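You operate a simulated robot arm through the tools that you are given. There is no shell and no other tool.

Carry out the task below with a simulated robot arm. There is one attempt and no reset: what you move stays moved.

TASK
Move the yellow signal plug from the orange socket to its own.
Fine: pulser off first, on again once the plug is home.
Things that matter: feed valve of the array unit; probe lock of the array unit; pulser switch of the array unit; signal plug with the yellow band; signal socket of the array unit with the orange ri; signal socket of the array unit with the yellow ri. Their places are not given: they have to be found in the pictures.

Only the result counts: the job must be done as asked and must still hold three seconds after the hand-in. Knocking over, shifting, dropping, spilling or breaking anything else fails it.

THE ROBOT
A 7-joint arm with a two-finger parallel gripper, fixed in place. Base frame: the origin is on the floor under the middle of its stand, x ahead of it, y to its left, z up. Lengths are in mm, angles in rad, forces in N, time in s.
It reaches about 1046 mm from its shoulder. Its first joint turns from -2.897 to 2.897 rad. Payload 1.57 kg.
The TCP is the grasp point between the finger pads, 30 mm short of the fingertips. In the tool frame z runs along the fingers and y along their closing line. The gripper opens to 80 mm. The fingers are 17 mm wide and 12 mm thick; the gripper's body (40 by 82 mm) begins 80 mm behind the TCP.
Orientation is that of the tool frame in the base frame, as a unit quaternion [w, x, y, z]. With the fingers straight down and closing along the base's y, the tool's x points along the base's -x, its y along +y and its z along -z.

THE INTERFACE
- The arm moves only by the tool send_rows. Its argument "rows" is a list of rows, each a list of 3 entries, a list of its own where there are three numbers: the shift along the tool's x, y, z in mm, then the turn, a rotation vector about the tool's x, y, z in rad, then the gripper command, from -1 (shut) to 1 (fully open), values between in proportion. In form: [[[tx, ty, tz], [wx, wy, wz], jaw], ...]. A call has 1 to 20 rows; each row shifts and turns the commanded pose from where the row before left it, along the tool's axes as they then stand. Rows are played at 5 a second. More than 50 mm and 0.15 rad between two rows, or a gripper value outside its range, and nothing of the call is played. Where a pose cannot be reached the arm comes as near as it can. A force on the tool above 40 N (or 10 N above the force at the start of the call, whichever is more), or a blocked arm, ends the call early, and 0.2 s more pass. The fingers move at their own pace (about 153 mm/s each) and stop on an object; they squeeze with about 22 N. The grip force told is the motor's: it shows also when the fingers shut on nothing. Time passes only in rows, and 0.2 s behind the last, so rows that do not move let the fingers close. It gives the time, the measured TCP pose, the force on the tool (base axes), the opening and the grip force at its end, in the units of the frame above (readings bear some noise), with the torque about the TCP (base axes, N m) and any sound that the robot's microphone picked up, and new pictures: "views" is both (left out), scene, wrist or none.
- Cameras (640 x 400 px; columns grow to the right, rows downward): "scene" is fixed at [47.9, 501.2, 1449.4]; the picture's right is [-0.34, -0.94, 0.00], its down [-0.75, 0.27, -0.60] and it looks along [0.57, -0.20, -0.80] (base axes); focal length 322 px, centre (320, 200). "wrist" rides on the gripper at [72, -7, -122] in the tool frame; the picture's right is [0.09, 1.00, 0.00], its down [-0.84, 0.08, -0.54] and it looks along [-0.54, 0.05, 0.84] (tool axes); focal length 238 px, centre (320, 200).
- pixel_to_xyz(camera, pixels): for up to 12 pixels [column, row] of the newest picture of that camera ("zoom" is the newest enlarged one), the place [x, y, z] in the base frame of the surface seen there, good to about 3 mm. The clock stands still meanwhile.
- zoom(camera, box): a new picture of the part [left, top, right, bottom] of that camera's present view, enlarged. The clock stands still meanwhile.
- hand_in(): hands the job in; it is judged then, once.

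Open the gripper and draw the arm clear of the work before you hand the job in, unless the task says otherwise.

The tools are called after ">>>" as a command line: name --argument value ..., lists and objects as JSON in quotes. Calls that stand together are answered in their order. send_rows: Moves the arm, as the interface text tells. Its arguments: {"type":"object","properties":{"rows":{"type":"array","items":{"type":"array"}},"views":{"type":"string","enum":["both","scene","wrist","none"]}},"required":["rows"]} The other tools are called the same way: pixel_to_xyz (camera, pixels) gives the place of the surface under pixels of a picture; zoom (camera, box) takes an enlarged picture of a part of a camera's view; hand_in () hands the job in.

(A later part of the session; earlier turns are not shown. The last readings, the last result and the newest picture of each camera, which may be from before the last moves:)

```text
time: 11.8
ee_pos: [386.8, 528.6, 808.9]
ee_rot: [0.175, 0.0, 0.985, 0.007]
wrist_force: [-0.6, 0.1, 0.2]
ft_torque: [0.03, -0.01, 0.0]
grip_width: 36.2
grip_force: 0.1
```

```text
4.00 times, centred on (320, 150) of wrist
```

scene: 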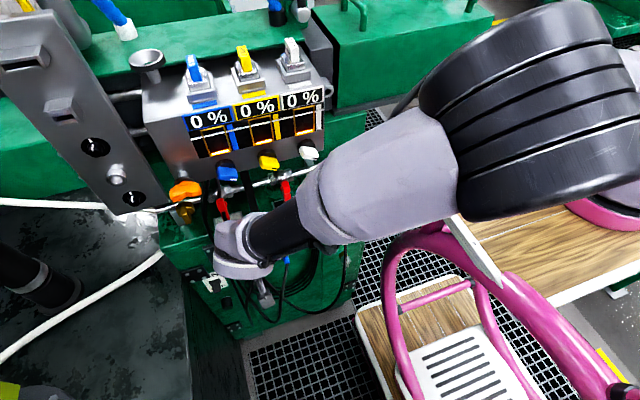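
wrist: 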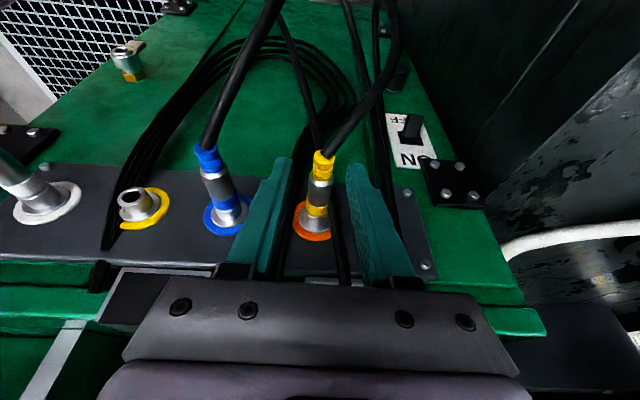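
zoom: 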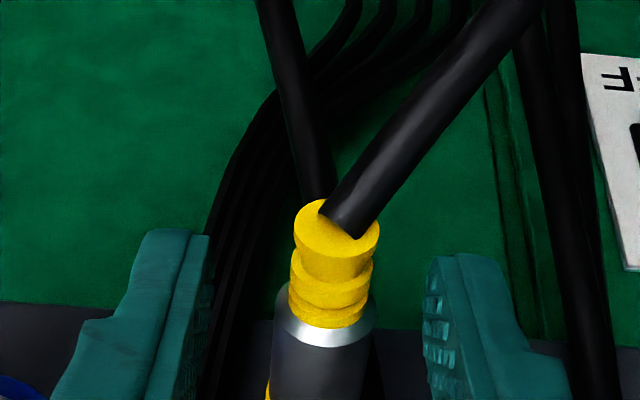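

The plug sits between the fingertips with clearance on both sides. I close the gripper on it without moving.

>>> send_rows --rows '[[[0, 0, 0], [0, 0, 0], -0.4], [[0, 0, 0], [0, 0, 0], -0.7], [[0, 0, 0], [0, 0, 0], -1], [[0, 0, 0], [0, 0, 0], -1]]'

>>> zoom --camera "wrist" --box '[240, 120, 400, 220]'

```text
time: 12.8
ee_pos: [386.7, 529.4, 808.7]
ee_rot: [0.174, 0.0, 0.985, 0.007]
wrist_force: [0.4, 6.4, -2.0]
ft_torque: [0.15, 0.05, 0.26]
grip_width: 15.1
grip_force: 22.2
```

scene: 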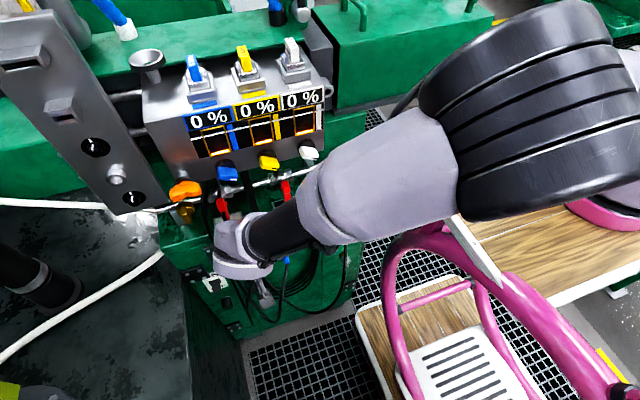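
wrist: 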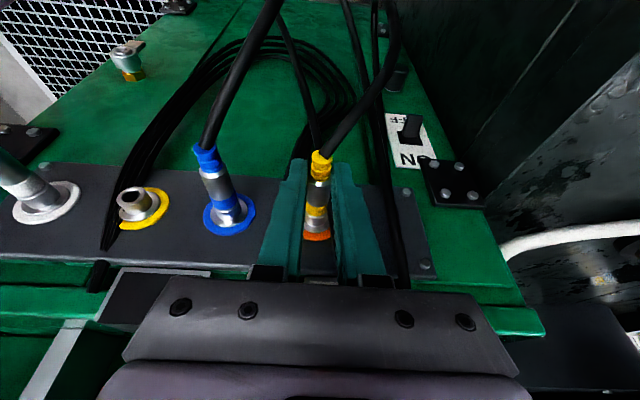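

```text
4.00 times, centred on (320, 170) of wrist
```

zoom: 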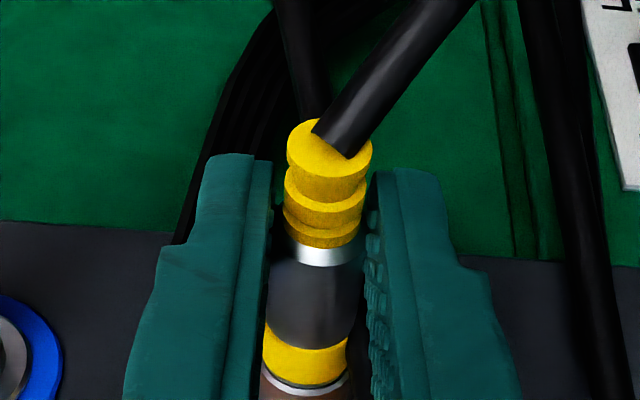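

The fingers hold the plug (15.1 mm, 22 N) and the TCP settled at y≈529.4, which gives the plug's y. I relieve the small side force and pull straight back along -x.

>>> send_rows --rows '[[[0, 0.8, 0], [0, 0, 0], -1], [[5.6, 0, -2.05], [0, 0, 0], -1], [[5.6, 0, -2.05], [0, 0, 0], -1], [[5.6, 0, -2.05], [0, 0, 0], -1]]'

>>> zoom --camera "wrist" --box '[240, 140, 400, 240]'

```text
time: 13.8
ee_pos: [368.4, 527.9, 807.1]
ee_rot: [0.175, 0.002, 0.985, 0.005]
wrist_force: [0.8, -1.2, 0.0]
ft_torque: [0.0, -0.02, -0.03]
grip_width: 15.4
grip_force: 22.0
```

scene: 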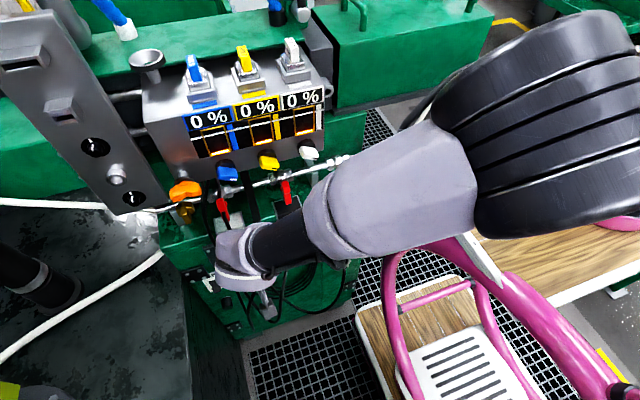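
wrist: 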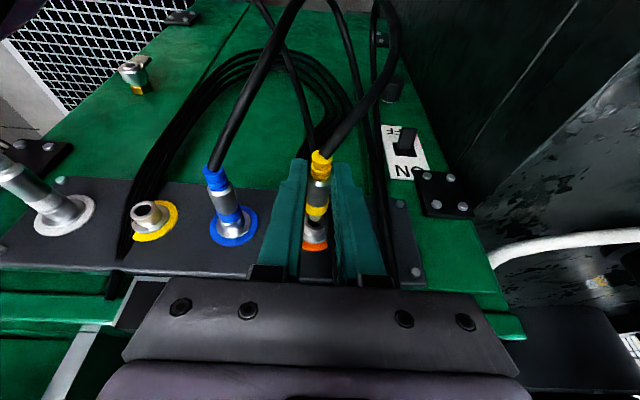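

```text
4.00 times, centred on (320, 190) of wrist
```

zoom: 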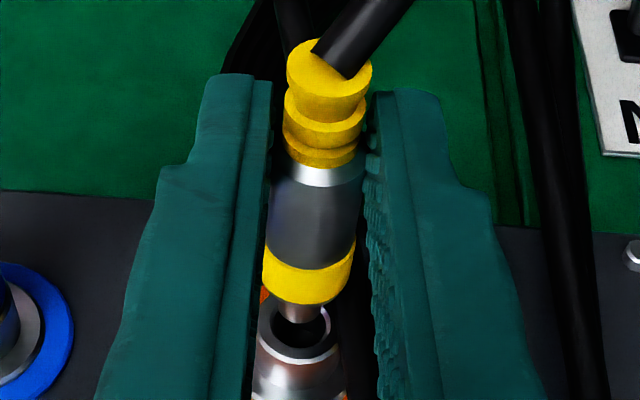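

The plug came out cleanly; its nose is just leaving the orange socket. I pull back 30 mm more, then lift about 50 mm so that it can pass over the blue plug.

>>> send_rows --rows '[[[9.4, 0, -3.41], [0, 0, 0], -1], [[9.4, 0, -3.41], [0, 0, 0], -1], [[9.4, 0, -3.41], [0, 0, 0], -1], [[-5.7, 0, -15.7], [0, 0, 0], -1], [[-5.7, 0, -15.7], [0, 0, 0], -1], [[-5.7, 0, -15.7], [0, 0, 0], -1], [[0, 0, 0], [0, 0, 0], -1]]'

>>> zoom --camera "wrist" --box '[240, 140, 400, 240]'

```text
time: 15.4
ee_pos: [338.5, 527.7, 857.1]
ee_rot: [0.174, 0.001, 0.985, 0.006]
wrist_force: [0.7, 1.0, 0.1]
ft_torque: [-0.01, 0.0, 0.01]
grip_width: 15.0
grip_force: 22.0
```

scene: 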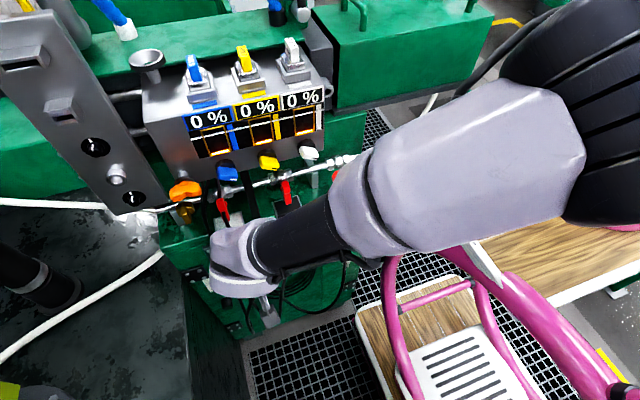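
wrist: 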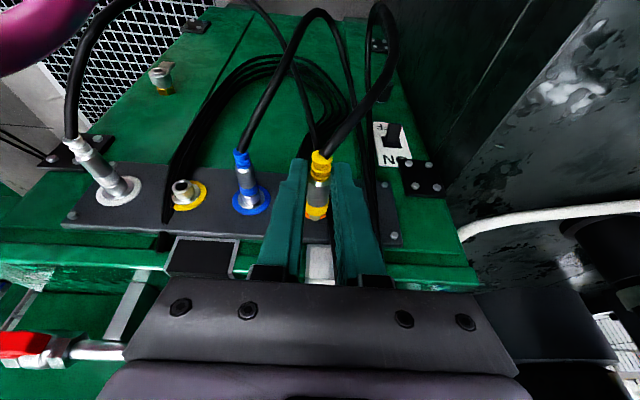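

```text
4.00 times, centred on (320, 190) of wrist
```

zoom: 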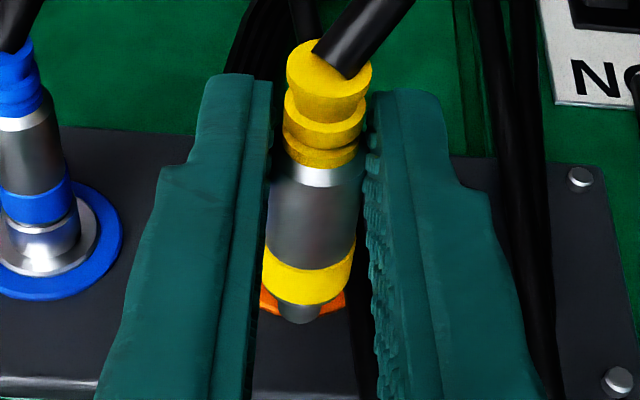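

The plug is held steady with its nose free at about z=841. I carry it 138 mm toward -y, passing above the blue plug, to stand in front of and above the yellow socket.

>>> send_rows --rows '[[[0, -34.5, 0], [0, 0, 0], -1], [[0, -34.5, 0], [0, 0, 0], -1], [[0, -34.5, 0], [0, 0, 0], -1], [[0, -34.5, 0], [0, 0, 0], -1], [[0, 0, 0], [0, 0, 0], -1]]'

>>> zoom --camera "wrist" --box '[240, 140, 400, 240]'

```text
time: 16.6
ee_pos: [337.5, 392.4, 855.9]
ee_rot: [0.174, 0.001, 0.985, 0.006]
wrist_force: [-0.3, 1.0, -1.7]
ft_torque: [-0.01, 0.01, -0.01]
grip_width: 15.1
grip_force: 22.0
```

scene: 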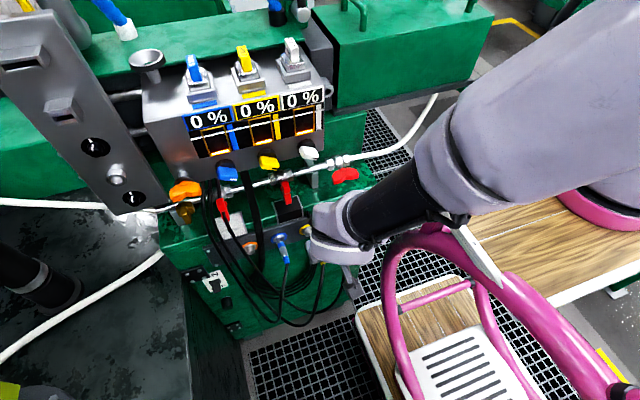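
wrist: 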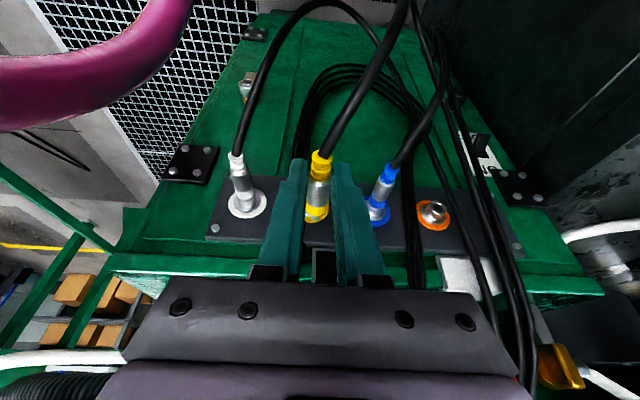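

```text
4.00 times, centred on (320, 190) of wrist
```

zoom: 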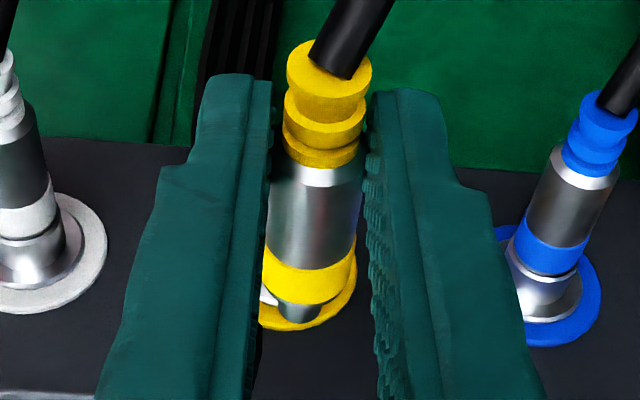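

The orange socket is now empty and visible at (433,213), the plug is in front of the yellow ring. I measure the orange barrel's rim to calibrate the socket-to-socket offset.

>>> zoom --camera "wrist" --box '[400, 190, 464, 230]'

>>> zoom --camera "scene" --box '[230, 210, 358, 290]'

```text
10.00 times, centred on (432, 210) of wrist
```

zoom: 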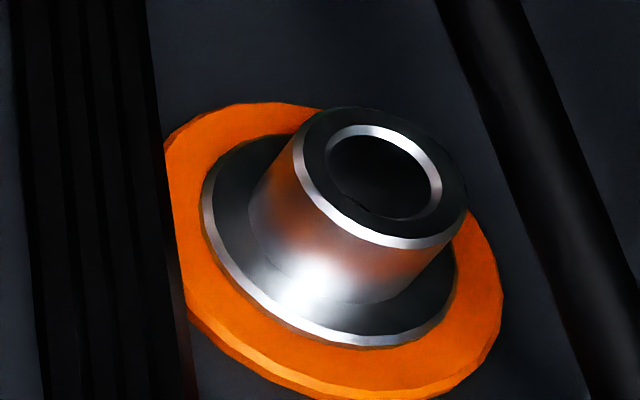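

```text
5.00 times, centred on (294, 250) of scene
```

zoom: 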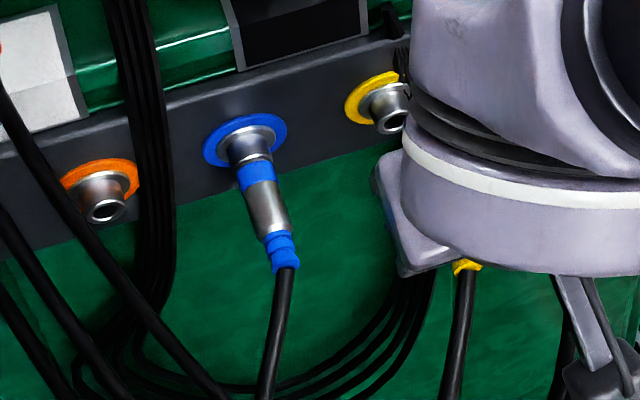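

Both sockets' hole centres in the fixed scene view give an offset of about -140 mm in y. I let the arm settle and take a couple of readings of the TCP.

>>> send_rows --rows '[[[0, 0, 0], [0, 0, 0], -1], [[0, 0, 0], [0, 0, 0], -1]]' --views "none"

>>> send_rows --rows '[[[0, 0, 0], [0, 0, 0], -1]]' --views "none"

>>> send_rows --rows '[[[0, 0, 0], [0, 0, 0], -1]]' --views "none"

>>> send_rows --rows '[[[0, 0, 0], [0, 0, 0], -1]]' --views "wrist"

```text
time: 17.2
ee_pos: [336.4, 391.6, 855.7]
ee_rot: [0.175, 0.001, 0.985, 0.006]
wrist_force: [0.4, 0.4, 0.5]
ft_torque: [-0.01, 0.01, 0.02]
grip_width: 15.2
grip_force: 22.1
```

```text
time: 17.6
ee_pos: [336.6, 392.1, 856.0]
ee_rot: [0.175, 0.001, 0.985, 0.006]
wrist_force: [-0.2, -0.6, -0.5]
ft_torque: [0.01, 0.01, 0.0]
grip_width: 15.4
grip_force: 21.6
```

```text
time: 18.0
ee_pos: [336.4, 392.5, 855.1]
ee_rot: [0.175, 0.001, 0.984, 0.005]
wrist_force: [0.2, -0.1, -0.5]
ft_torque: [0.03, 0.01, 0.02]
grip_width: 15.6
grip_force: 21.3
```

```text
time: 18.4
ee_pos: [336.5, 391.9, 855.0]
ee_rot: [0.174, 0.001, 0.985, 0.005]
wrist_force: [0.8, -0.1, -0.9]
ft_torque: [0.0, 0.0, -0.05]
grip_width: 14.9
grip_force: 22.3
```

wrist: 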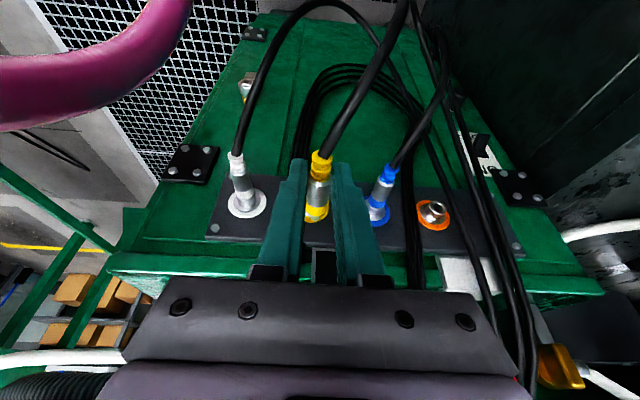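

Settled at (336.5,392.1,855.4). I lower the plug to its seated height (TCP z≈808.8) and y≈389.4, keeping it ~38 mm in front of the yellow socket.

>>> send_rows --rows '[[[5.3, -1.1, 14.6], [0, 0, 0], -1], [[5.3, -1.1, 14.6], [0, 0, 0], -1], [[5.3, -1.1, 14.7], [0, 0, 0], -1], [[0, 0, 0], [0, 0, 0], -1], [[0, 0, 0], [0, 0, 0], -1]]'

>>> zoom --camera "wrist" --box '[240, 140, 400, 240]'

>>> zoom --camera "scene" --box '[260, 205, 356, 265]'

```text
time: 19.6
ee_pos: [337.4, 386.8, 809.9]
ee_rot: [0.174, 0.001, 0.985, 0.006]
wrist_force: [0.1, 0.1, -0.5]
ft_torque: [-0.01, -0.01, 0.02]
grip_width: 15.4
grip_force: 22.3
```

scene: 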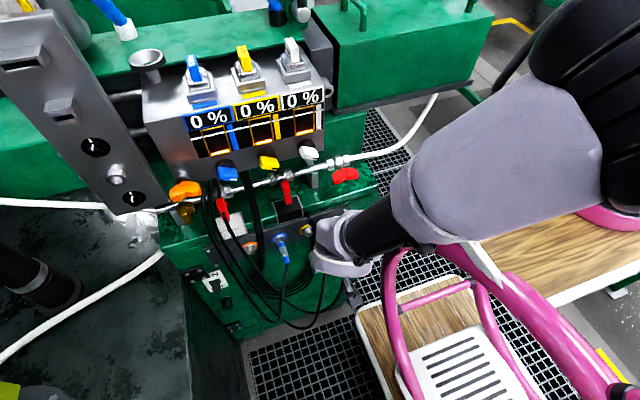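
wrist: 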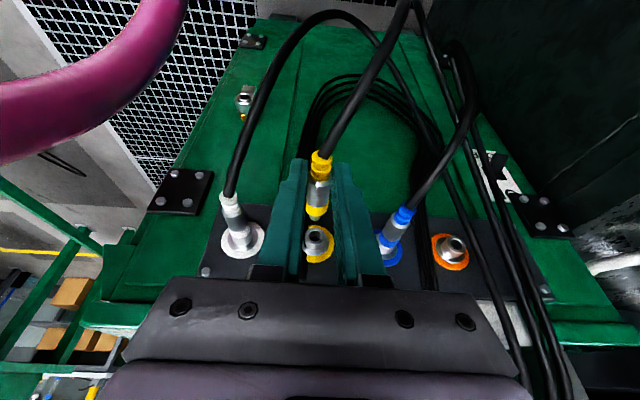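

```text
4.00 times, centred on (320, 190) of wrist
```

zoom: 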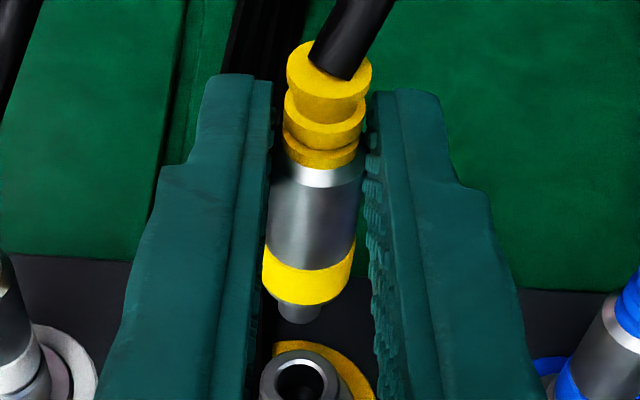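

```text
6.67 times, centred on (308, 235) of scene
```

zoom: 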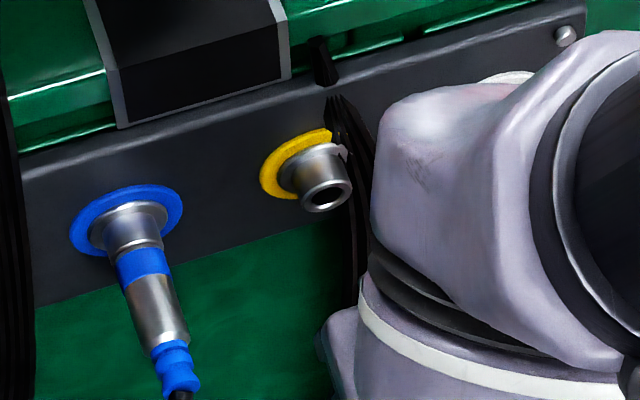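

The reading y≈386.8 and the picture (plug axis extrapolates ~11 zoom-pixels left of the barrel at (299,380)) agree that I'm ~2.6 mm too far toward -y. I correct that and read again.

>>> send_rows --rows '[[[0, 2.6, 0.5], [0, 0, 0], -1], [[0, 0, 0], [0, 0, 0], -1], [[0, 0, 0], [0, 0, 0], -1]]' --views "none"

>>> send_rows --rows '[[[0, 0, 0], [0, 0, 0], -1]]' --views "none"

>>> send_rows --rows '[[[0, 0, 0], [0, 0, 0], -1]]' --views "wrist"

>>> zoom --camera "wrist" --box '[270, 145, 366, 245]'

```text
time: 20.4
ee_pos: [337.4, 389.5, 810.1]
ee_rot: [0.175, 0.001, 0.984, 0.006]
wrist_force: [-0.4, 1.3, 0.0]
ft_torque: [-0.02, 0.01, -0.01]
grip_width: 15.6
grip_force: 21.7
```

```text
time: 20.8
ee_pos: [337.7, 389.7, 810.0]
ee_rot: [0.175, 0.0, 0.985, 0.006]
wrist_force: [-0.5, -1.4, 0.4]
ft_torque: [-0.01, 0.02, 0.01]
grip_width: 15.2
grip_force: 21.9
```

```text
time: 21.2
ee_pos: [338.6, 389.1, 810.4]
ee_rot: [0.175, 0.0, 0.985, 0.006]
wrist_force: [0.0, 0.2, 0.3]
ft_torque: [-0.02, 0.01, -0.01]
grip_width: 15.5
grip_force: 22.1
```

wrist: 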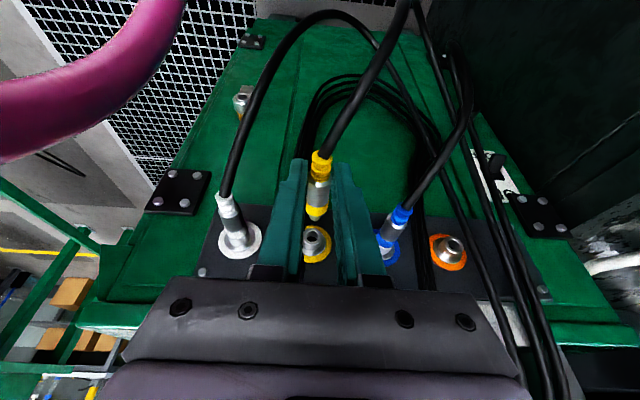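

```text
4.00 times, centred on (318, 195) of wrist
```

zoom: 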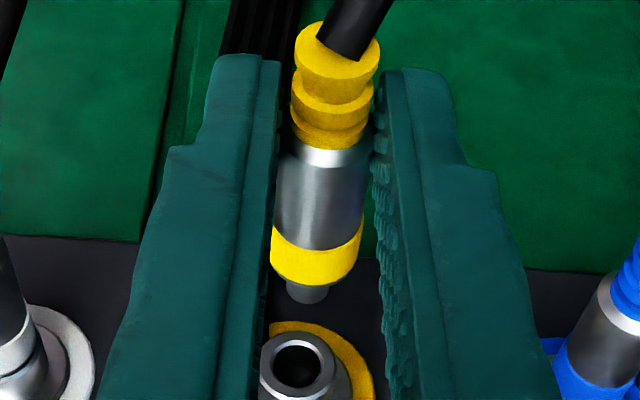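

Now the plug's axis points right at the barrel's hole in the picture; z reads ~810.1 versus 808.8 when seated. I lower 1.3 mm and advance 20 mm, then recheck the readings.

>>> send_rows --rows '[[[-9.2, 0, 4.0], [0, 0, 0], -1], [[-9.2, 0, 4.0], [0, 0, 0], -1], [[0, 0, 0], [0, 0, 0], -1], [[0, 0, 0], [0, 0, 0], -1]]' --views "none"

>>> send_rows --rows '[[[0, 0, 0], [0, 0, 0], -1]]' --views "none"

>>> send_rows --rows '[[[0, 0, 0], [0, 0, 0], -1]]' --views "wrist"

>>> zoom --camera "wrist" --box '[270, 145, 366, 245]'

```text
time: 22.2
ee_pos: [358.6, 390.0, 808.9]
ee_rot: [0.175, 0.001, 0.985, 0.004]
wrist_force: [0.3, -0.5, 0.3]
ft_torque: [0.02, -0.01, -0.01]
grip_width: 15.3
grip_force: 22.1
```

```text
time: 22.6
ee_pos: [358.2, 388.9, 809.0]
ee_rot: [0.175, 0.0, 0.985, 0.006]
wrist_force: [-0.6, 0.6, 0.1]
ft_torque: [0.0, 0.04, 0.0]
grip_width: 15.4
grip_force: 21.7
```

```text
time: 23.0
ee_pos: [359.0, 389.9, 808.6]
ee_rot: [0.175, 0.001, 0.985, 0.005]
wrist_force: [-0.6, -0.4, -0.6]
ft_torque: [-0.02, 0.01, -0.02]
grip_width: 15.4
grip_force: 22.1
```

wrist: 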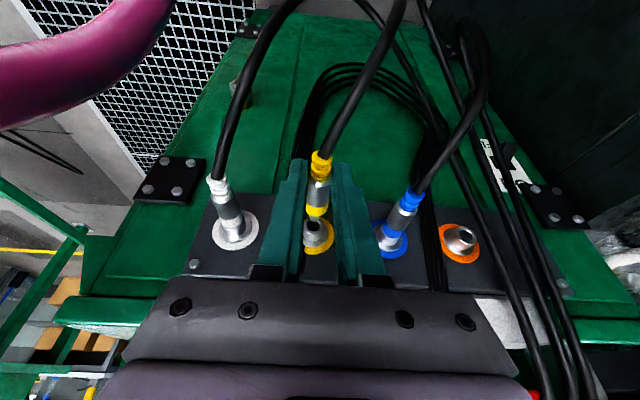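

```text
4.00 times, centred on (318, 195) of wrist
```

zoom: 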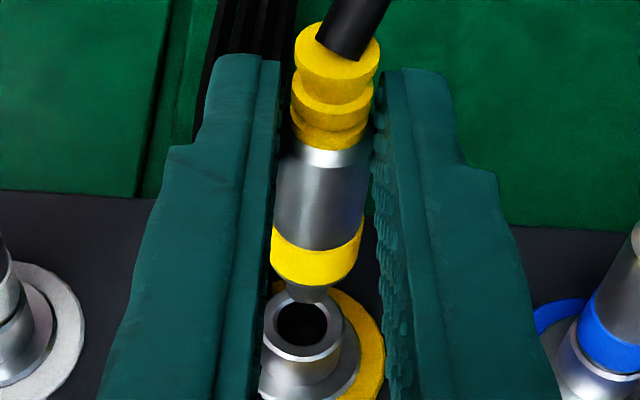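

Alignment holds (nose at (305,293), hole at (302,328)); readings average (358.6,389.6,808.8). I advance 10 mm more so the nose enters the hole, watching the forces.

>>> send_rows --rows '[[[-4.7, 0.2, 1.7], [0, 0, 0], -1], [[-4.7, 0.1, 1.7], [0, 0, 0], -1], [[0, 0, 0], [0, 0, 0], -1], [[0, 0, 0], [0, 0, 0], -1]]' --views "wrist"

>>> zoom --camera "wrist" --box '[270, 145, 366, 245]'

```text
time: 24.0
ee_pos: [368.6, 389.9, 809.6]
ee_rot: [0.174, 0.001, 0.985, 0.006]
wrist_force: [0.0, 0.8, -0.3]
ft_torque: [0.01, 0.02, -0.02]
grip_width: 15.1
grip_force: 21.7
```

wrist: 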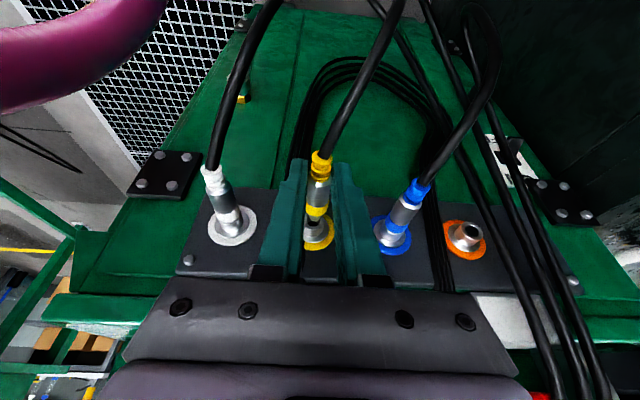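

```text
4.00 times, centred on (318, 195) of wrist
```

zoom: 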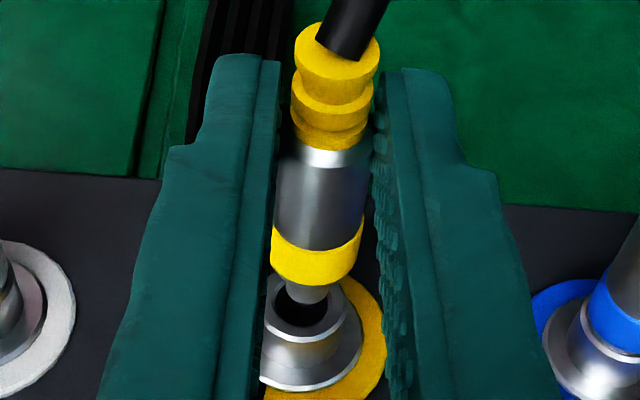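

The nose tip is entering the hole with no contact force. I lower 0.8 mm and push on in 6 mm steps toward the seated x≈386.7.

>>> send_rows --rows '[[[-5.37, 0, 2.8], [0, 0, 0], -1], [[-5.64, 0, 2.05], [0, 0, 0], -1], [[0, 0, 0], [0, 0, 0], -1]]' --views "wrist"

>>> zoom --camera "wrist" --box '[270, 145, 366, 245]'

```text
time: 24.8
ee_pos: [379.8, 389.9, 808.3]
ee_rot: [0.174, 0.002, 0.985, 0.005]
wrist_force: [0.4, -0.5, -0.2]
ft_torque: [0.02, 0.03, -0.01]
grip_width: 15.6
grip_force: 21.8
```

wrist: 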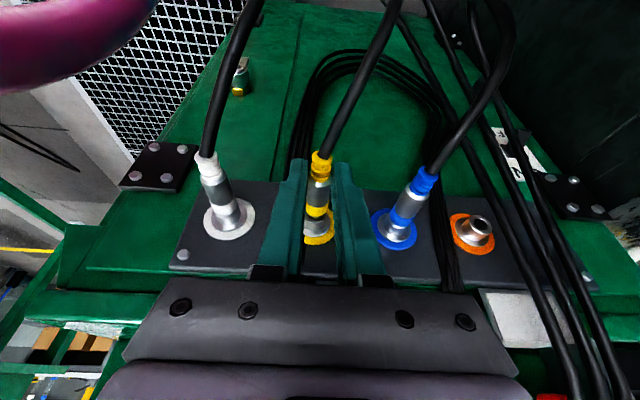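

```text
4.00 times, centred on (318, 195) of wrist
```

zoom: 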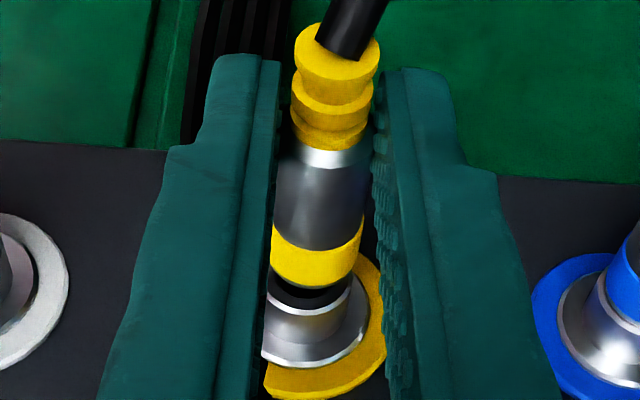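

The nose is inside the barrel with negligible force and about 7 mm gap left under the yellow band. I push the rest in 3-4 mm steps.

>>> send_rows --rows '[[[-3.76, 0, 1.36], [0, 0, 0], -1], [[-2.82, 0, 1.02], [0, 0, 0], -1], [[0, 0, 0], [0, 0, 0], -1]]' --views "wrist"

>>> zoom --camera "wrist" --box '[270, 145, 366, 245]'

```text
time: 25.6
ee_pos: [386.5, 390.1, 807.6]
ee_rot: [0.175, 0.001, 0.985, 0.005]
wrist_force: [-10.9, -3.1, 6.0]
ft_torque: [-0.03, -0.12, -0.13]
grip_width: 15.2
grip_force: 22.2
```

wrist: 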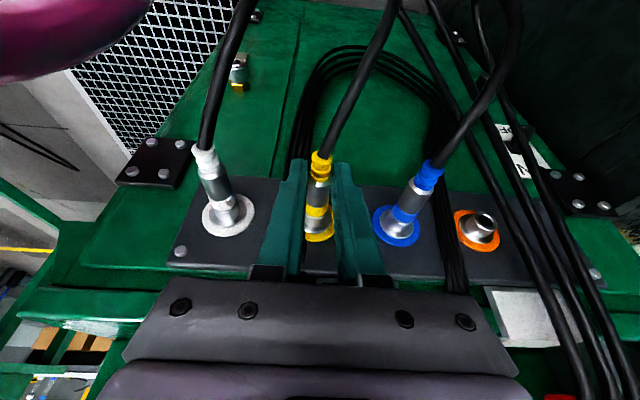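

```text
4.00 times, centred on (318, 195) of wrist
```

zoom: 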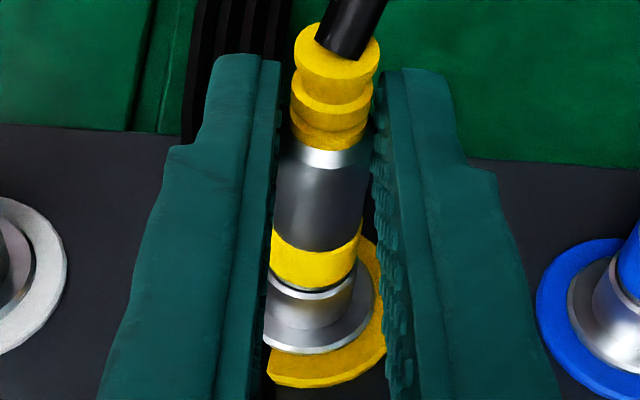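

The band meets the barrel and the axial force is -10.9 N at x=386.5, matching the seated reading. I press 1 mm more to be sure it is fully home and compare.

>>> send_rows --rows '[[[-0.94, 0, 0.34], [0, 0, 0], -1], [[0, 0, 0], [0, 0, 0], -1]]' --views "wrist"

>>> zoom --camera "wrist" --box '[286, 185, 350, 245]'

```text
time: 26.2
ee_pos: [387.9, 389.4, 806.7]
ee_rot: [0.174, 0.0, 0.985, 0.005]
wrist_force: [-18.9, -3.4, 1.0]
ft_torque: [-0.02, 0.39, -0.15]
grip_width: 15.4
grip_force: 21.6
```

wrist: 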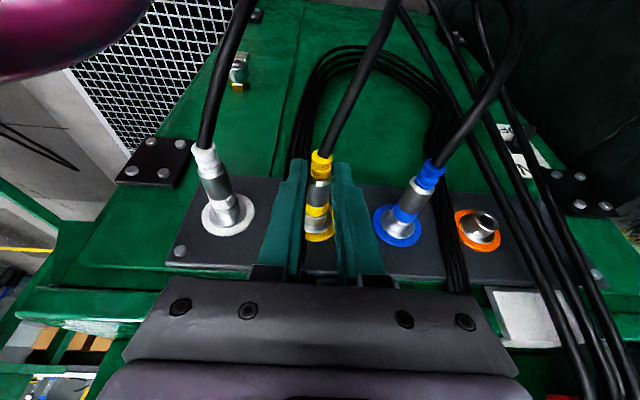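

```text
6.67 times, centred on (318, 215) of wrist
```

zoom: 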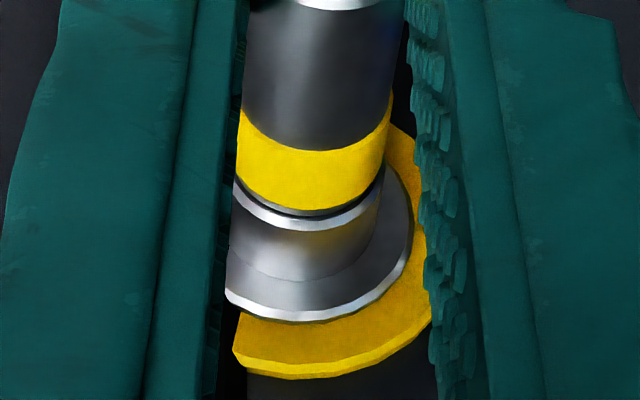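

The plug sits against the barrel just like the blue one beside it (force -18.9 N). I relax the push, open the fingers to 36 mm and check that it stays.

>>> send_rows --rows '[[[1.4, 0, -0.5], [0, 0, 0], -1], [[0, 0, 0], [0, 0, 0], -0.5], [[0, 0, 0], [0, 0, 0], -0.1], [[0, 0, 0], [0, 0, 0], -0.1]]' --views "wrist"

>>> zoom --camera "wrist" --box '[270, 145, 366, 245]'

```text
time: 27.2
ee_pos: [386.4, 389.8, 806.5]
ee_rot: [0.175, 0.001, 0.985, 0.006]
wrist_force: [-0.2, -0.3, -0.1]
ft_torque: [-0.01, 0.0, -0.05]
grip_width: 36.1
grip_force: 0.0
```

wrist: 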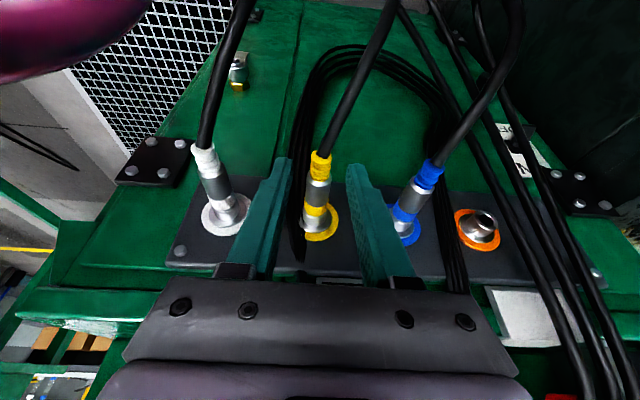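

```text
4.00 times, centred on (318, 195) of wrist
```

zoom: 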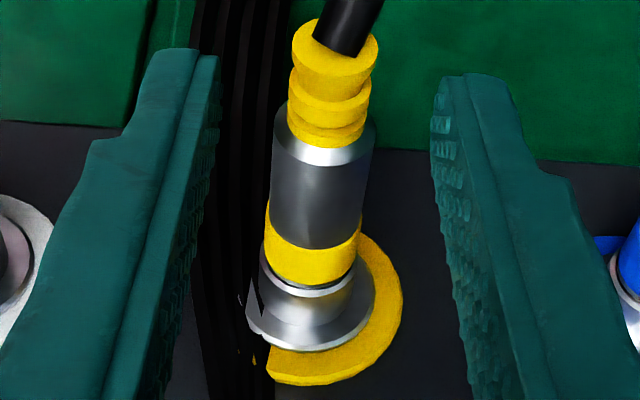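

The plug stays seated in the yellow socket with the fingers open. I withdraw the fingers back along the tool axis and look at the whole scene again.

>>> send_rows --rows '[[[0, 0, -25], [0, 0, 0], -0.1], [[0, 0, -30], [0, 0, 0], -0.1], [[0, 0, -30], [0, 0, 0], -0.1], [[0, 0, 0], [0, 0, 0], -0.3]]'

>>> zoom --camera "wrist" --box '[240, 100, 400, 200]'

>>> zoom --camera "scene" --box '[170, 180, 362, 300]'

```text
time: 28.2
ee_pos: [359.2, 388.8, 886.5]
ee_rot: [0.175, 0.0, 0.985, 0.006]
wrist_force: [-0.4, -0.4, -0.7]
ft_torque: [-0.01, 0.02, 0.04]
grip_width: 28.1
grip_force: 0.0
```

scene: 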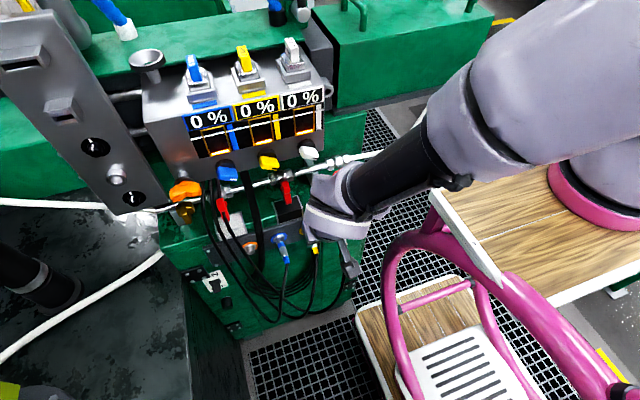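
wrist: 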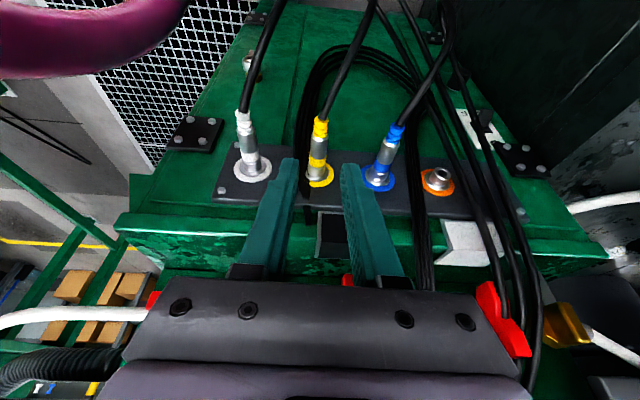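

```text
4.00 times, centred on (320, 150) of wrist
```

zoom: 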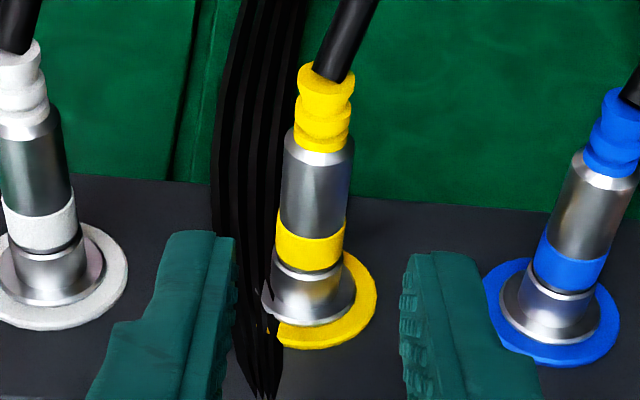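

```text
3.33 times, centred on (266, 240) of scene
```

zoom: 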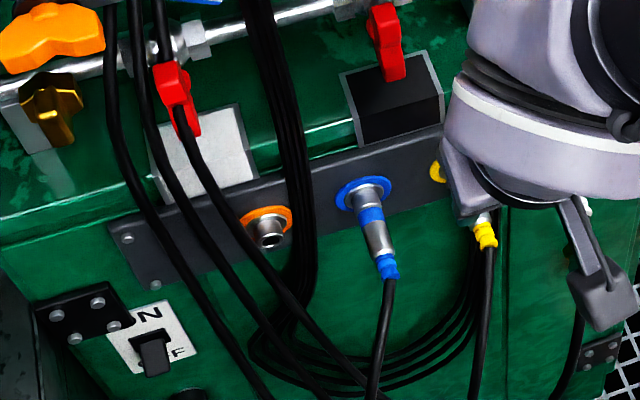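

The yellow plug is seated like its neighbours. Now for the switch: I travel at z≈886 (above/before the hanging cables) to y≈590, then pitch and lean the tool left for reaching the lever, with a 30 mm opening to grip its sides.

>>> send_rows --rows '[[[4, 48, 0], [0, 0, 0], -0.25], [[4, 48, 0], [0, 0, 0], -0.25], [[0, 48, 0], [0, 0, 0], -0.25], [[0, 48, 0], [0, 0, 0], -0.25], [[0, 5, 0], [0, -0.1, 0], -0.25], [[0, 5, 0], [0, -0.1, 0], -0.25], [[0, 0, 0], [-0.11, 0, 0], -0.25], [[0, 0, 0], [-0.11, 0, 0], -0.25], [[0, 0, 0], [-0.1, 0, 0], -0.25], [[0, 0, 0], [0, 0, 0], -0.25], [[0, 0, 0], [0, 0, 0], -0.25]]'

>>> zoom --camera "wrist" --box '[240, 60, 400, 160]'

```text
time: 30.6
ee_pos: [350.6, 591.4, 886.2]
ee_rot: [0.269, -0.041, 0.949, 0.159]
wrist_force: [-0.4, 0.1, -0.3]
ft_torque: [-0.03, -0.02, 0.0]
grip_width: 30.3
grip_force: 0.1
```

scene: 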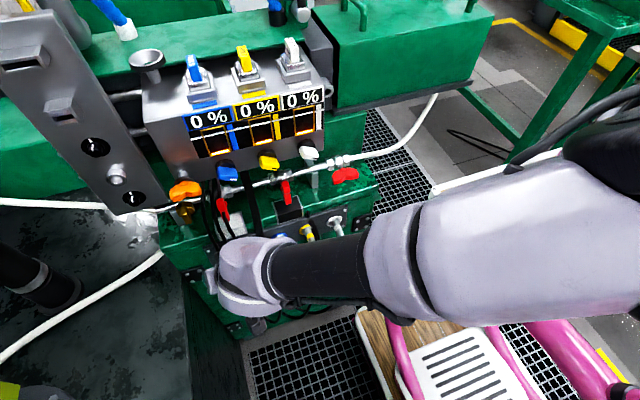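
wrist: 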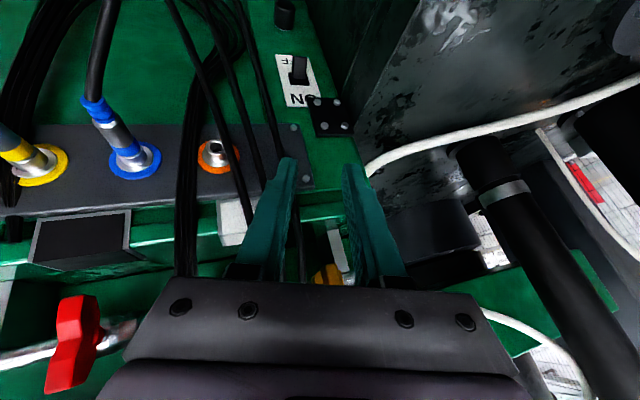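

```text
4.00 times, centred on (320, 110) of wrist
```

zoom: 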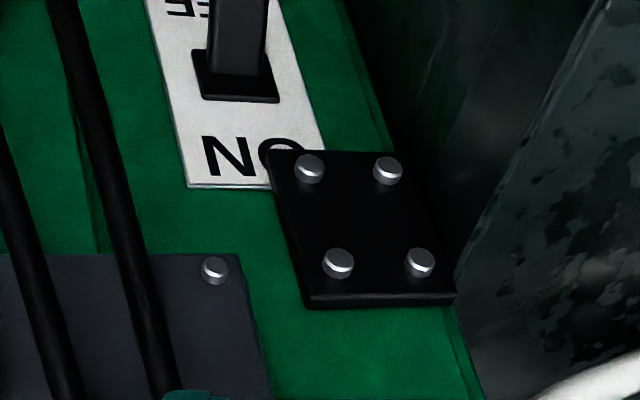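

The tool now points along about (0.50,0.32,-0.80). I reread the lever (OFF), plate and the three hanging cables from here.

>>> zoom --camera "wrist" --box '[268, 50, 332, 90]'

>>> pixel_to_xyz --camera "zoom" --pixels '[[230, 75], [300, 75], [370, 75], [230, 200], [300, 200], [370, 200], [240, 100], [340, 100], [290, 140], [200, 280], [400, 300], [300, 255]]'

>>> pixel_to_xyz --camera "wrist" --pixels '[[250, 40], [262, 100], [275, 140], [215, 30], [235, 90], [255, 150], [180, 30], [205, 85], [235, 160], [340, 105], [334, 135], [345, 90]]'

```text
10.00 times, centred on (300, 70) of wrist
```

zoom: 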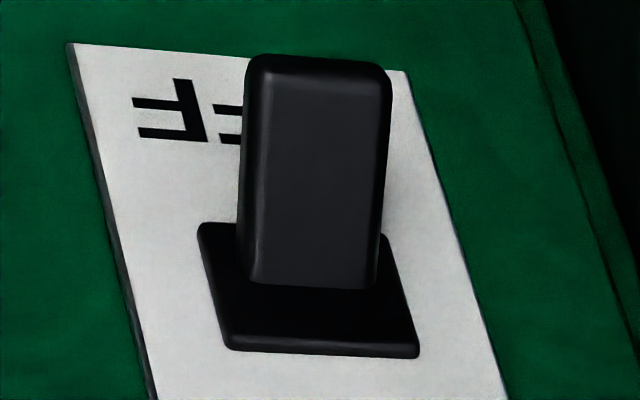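

```text
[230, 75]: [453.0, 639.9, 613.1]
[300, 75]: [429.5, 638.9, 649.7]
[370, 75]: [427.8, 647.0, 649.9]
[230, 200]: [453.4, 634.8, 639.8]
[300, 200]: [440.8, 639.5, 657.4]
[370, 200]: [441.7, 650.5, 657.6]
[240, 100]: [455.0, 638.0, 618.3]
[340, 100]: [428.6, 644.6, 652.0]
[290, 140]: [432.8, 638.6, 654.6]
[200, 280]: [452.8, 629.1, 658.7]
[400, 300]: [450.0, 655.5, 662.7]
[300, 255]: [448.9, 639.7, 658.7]
```

```text
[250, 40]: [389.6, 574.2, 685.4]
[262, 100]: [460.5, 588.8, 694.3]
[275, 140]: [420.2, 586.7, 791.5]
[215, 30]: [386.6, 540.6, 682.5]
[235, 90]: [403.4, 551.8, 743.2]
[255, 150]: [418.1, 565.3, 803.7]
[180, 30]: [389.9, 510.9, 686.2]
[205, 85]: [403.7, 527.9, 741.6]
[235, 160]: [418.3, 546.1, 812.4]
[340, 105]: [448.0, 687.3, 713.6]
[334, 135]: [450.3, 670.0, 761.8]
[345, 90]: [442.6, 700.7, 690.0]
```

The OFF lever's end is at (428.5,641.5,650) with its root at (449,641,659). I lessen the lean a bit to stay clear of the nearest cable, and descend to a pre-grip point with the tips ~40 mm short of the lever.

>>> send_rows --rows '[[[0, 0, 0], [0.1, 0, 0], -0.25], [[17.6, -2.6, 34.9], [0, 0, 0], -0.25], [[17.6, -2.6, 34.9], [0, 0, 0], -0.25], [[17.6, -2.6, 34.9], [0, 0, 0], -0.25], [[0.6, 1, 38.5], [0, 0, 0], -0.25], [[0.6, 1, 38.5], [0, 0, 0], -0.25], [[0, 0, 0], [0, 0, 0], -0.25], [[0, 0, 0], [0, 0, 0], -0.25]]'

>>> zoom --camera "wrist" --box '[240, 90, 400, 190]'

```text
time: 32.4
ee_pos: [398.5, 628.6, 708.2]
ee_rot: [0.27, -0.028, 0.956, 0.111]
wrist_force: [-0.7, 0.1, -0.2]
ft_torque: [0.0, 0.01, 0.01]
grip_width: 30.0
grip_force: 0.0
```

scene: 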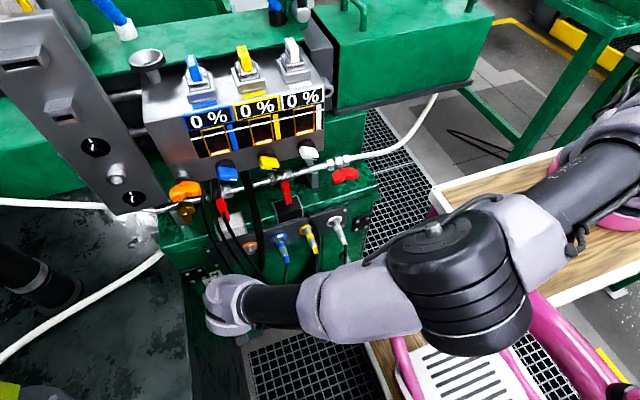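
wrist: 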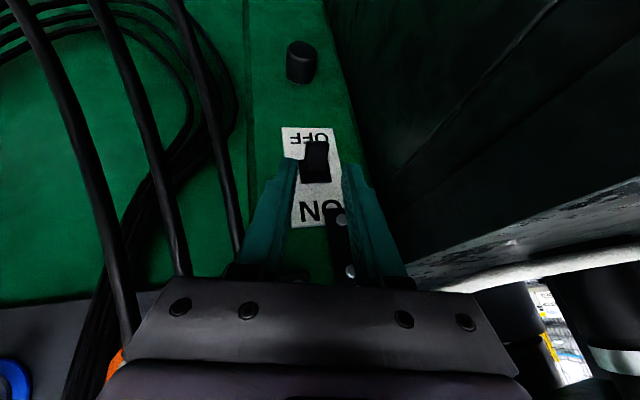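

```text
4.00 times, centred on (320, 140) of wrist
```

zoom: 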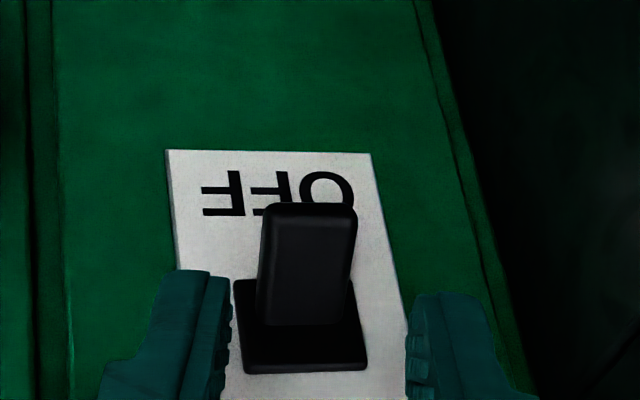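

The pose is reached and the lever lies between the open fingers in view. I advance along the tool axis until the tips pass the lever's end by ~10 mm.

>>> send_rows --rows '[[[0.6, -0.7, 16], [0, 0, 0], -0.25], [[0.6, -0.7, 16], [0, 0, 0], -0.25], [[0.1, -0.1, 10], [0, 0, 0], -0.25], [[0, 0, 0], [0, 0, 0], -0.25]]' --views "wrist"

>>> zoom --camera "wrist" --box '[260, 110, 380, 185]'

```text
time: 33.4
ee_pos: [418.7, 636.0, 671.0]
ee_rot: [0.27, -0.028, 0.956, 0.11]
wrist_force: [0.0, 0.1, -0.1]
ft_torque: [-0.01, 0.05, 0.01]
grip_width: 30.0
grip_force: 0.1
```

wrist: 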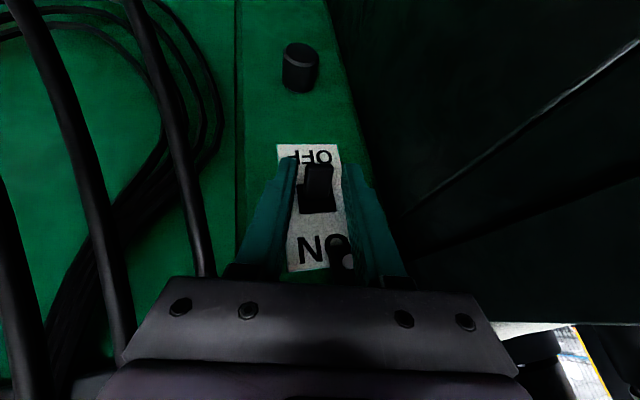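

```text
5.33 times, centred on (320, 148) of wrist
```

zoom: 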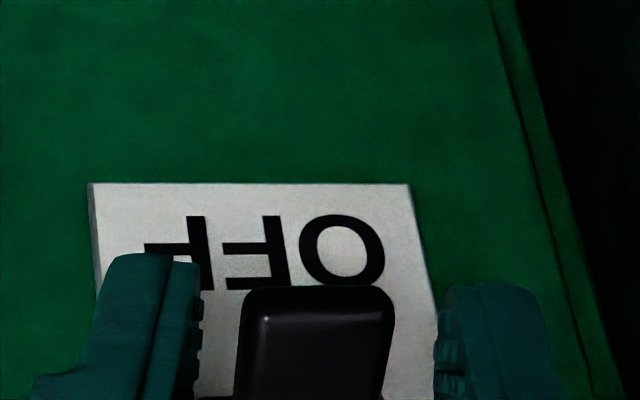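

The lever is centred between the fingers without contact. I go 4 mm deeper and close on its sides.

>>> send_rows --rows '[[[0, 0, 4], [0, 0, 0], -0.25], [[0, 0, 0], [0, 0, 0], -0.5], [[0, 0, 0], [0, 0, 0], -0.8], [[0, 0, 0], [0, 0, 0], -1], [[0, 0, 0], [0, 0, 0], -1]]' --views "wrist"

>>> zoom --camera "wrist" --box '[260, 120, 380, 195]'

```text
time: 34.6
ee_pos: [421.5, 636.7, 668.8]
ee_rot: [0.269, -0.028, 0.956, 0.112]
wrist_force: [-1.4, -2.4, 2.1]
ft_torque: [0.04, 0.01, -0.57]
grip_width: 21.2
grip_force: 34.7
```

wrist: 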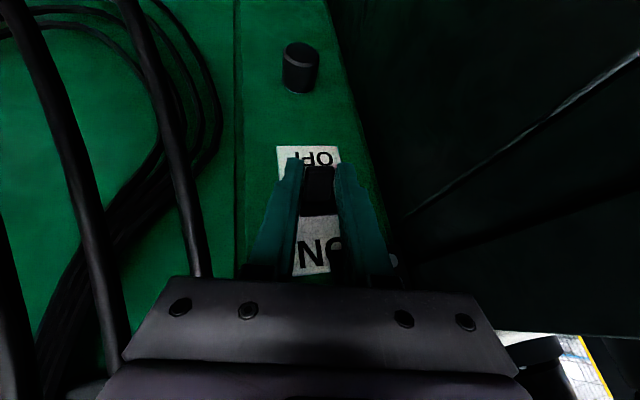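

```text
5.33 times, centred on (320, 158) of wrist
```

zoom: 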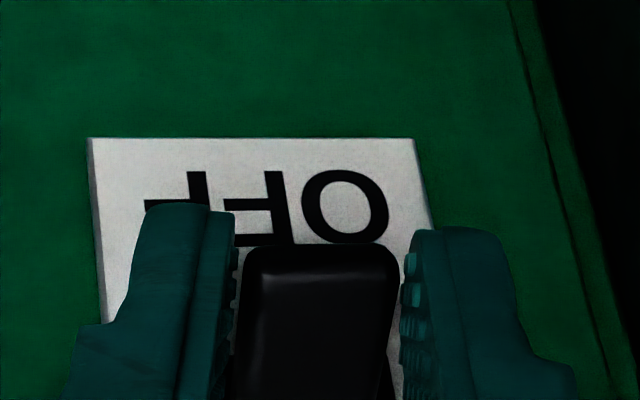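

The fingers hold the lever by its sides (21.2 mm because of the slight angle). I now lift along the lever's arc, first 13 mm, watching the forces.

>>> send_rows --rows '[[[-1.43, 1.41, -6.0], [0, 0, 0], -1], [[-2.8, 1.49, -6.3], [0, 0, 0], -1]]' --views "wrist"

>>> zoom --camera "wrist" --box '[260, 120, 380, 195]'

```text
time: 35.2
ee_pos: [417.1, 635.0, 679.2]
ee_rot: [0.27, -0.029, 0.956, 0.109]
wrist_force: [2.9, -2.7, -17.9]
ft_torque: [-0.38, 0.68, -0.18]
grip_width: 20.9
grip_force: 34.1
```

wrist: 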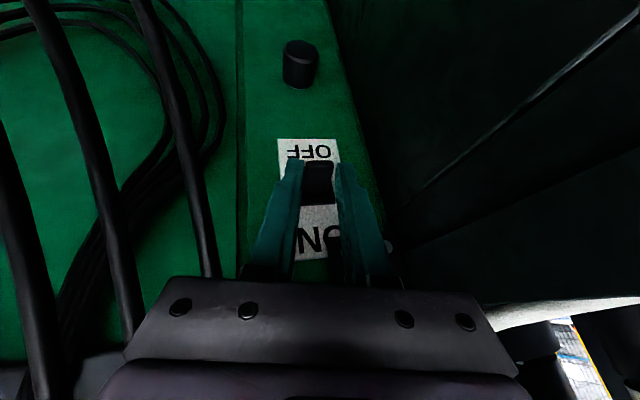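

```text
5.33 times, centred on (320, 158) of wrist
```

zoom: 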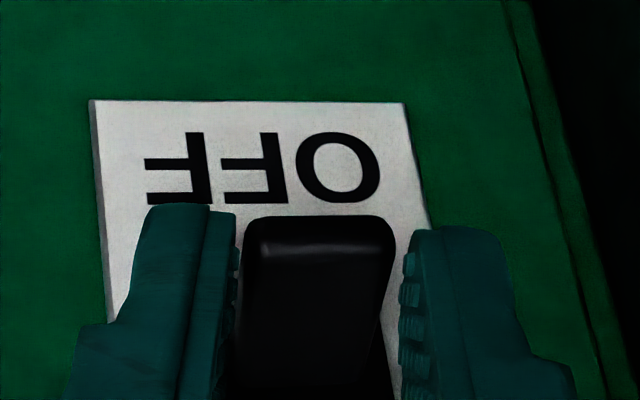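

There is 18 N of pull and the lever seems to have moved only a little. I read the lever end's position to see whether it follows.

>>> pixel_to_xyz --camera "zoom" --pixels '[[300, 225], [330, 225], [360, 225], [320, 260], [320, 300], [320, 350]]'

>>> pixel_to_xyz --camera "zoom" --pixels '[[300, 225], [330, 225], [360, 225], [320, 260], [320, 300], [320, 350]]'

```text
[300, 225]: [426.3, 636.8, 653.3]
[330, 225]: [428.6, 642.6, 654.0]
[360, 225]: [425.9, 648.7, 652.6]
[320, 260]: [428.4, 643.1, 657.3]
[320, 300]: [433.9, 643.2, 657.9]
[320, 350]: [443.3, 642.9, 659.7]
```

```text
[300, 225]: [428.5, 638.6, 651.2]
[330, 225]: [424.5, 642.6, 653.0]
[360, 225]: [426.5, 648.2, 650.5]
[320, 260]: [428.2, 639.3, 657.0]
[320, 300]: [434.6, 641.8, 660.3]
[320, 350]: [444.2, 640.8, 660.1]
```

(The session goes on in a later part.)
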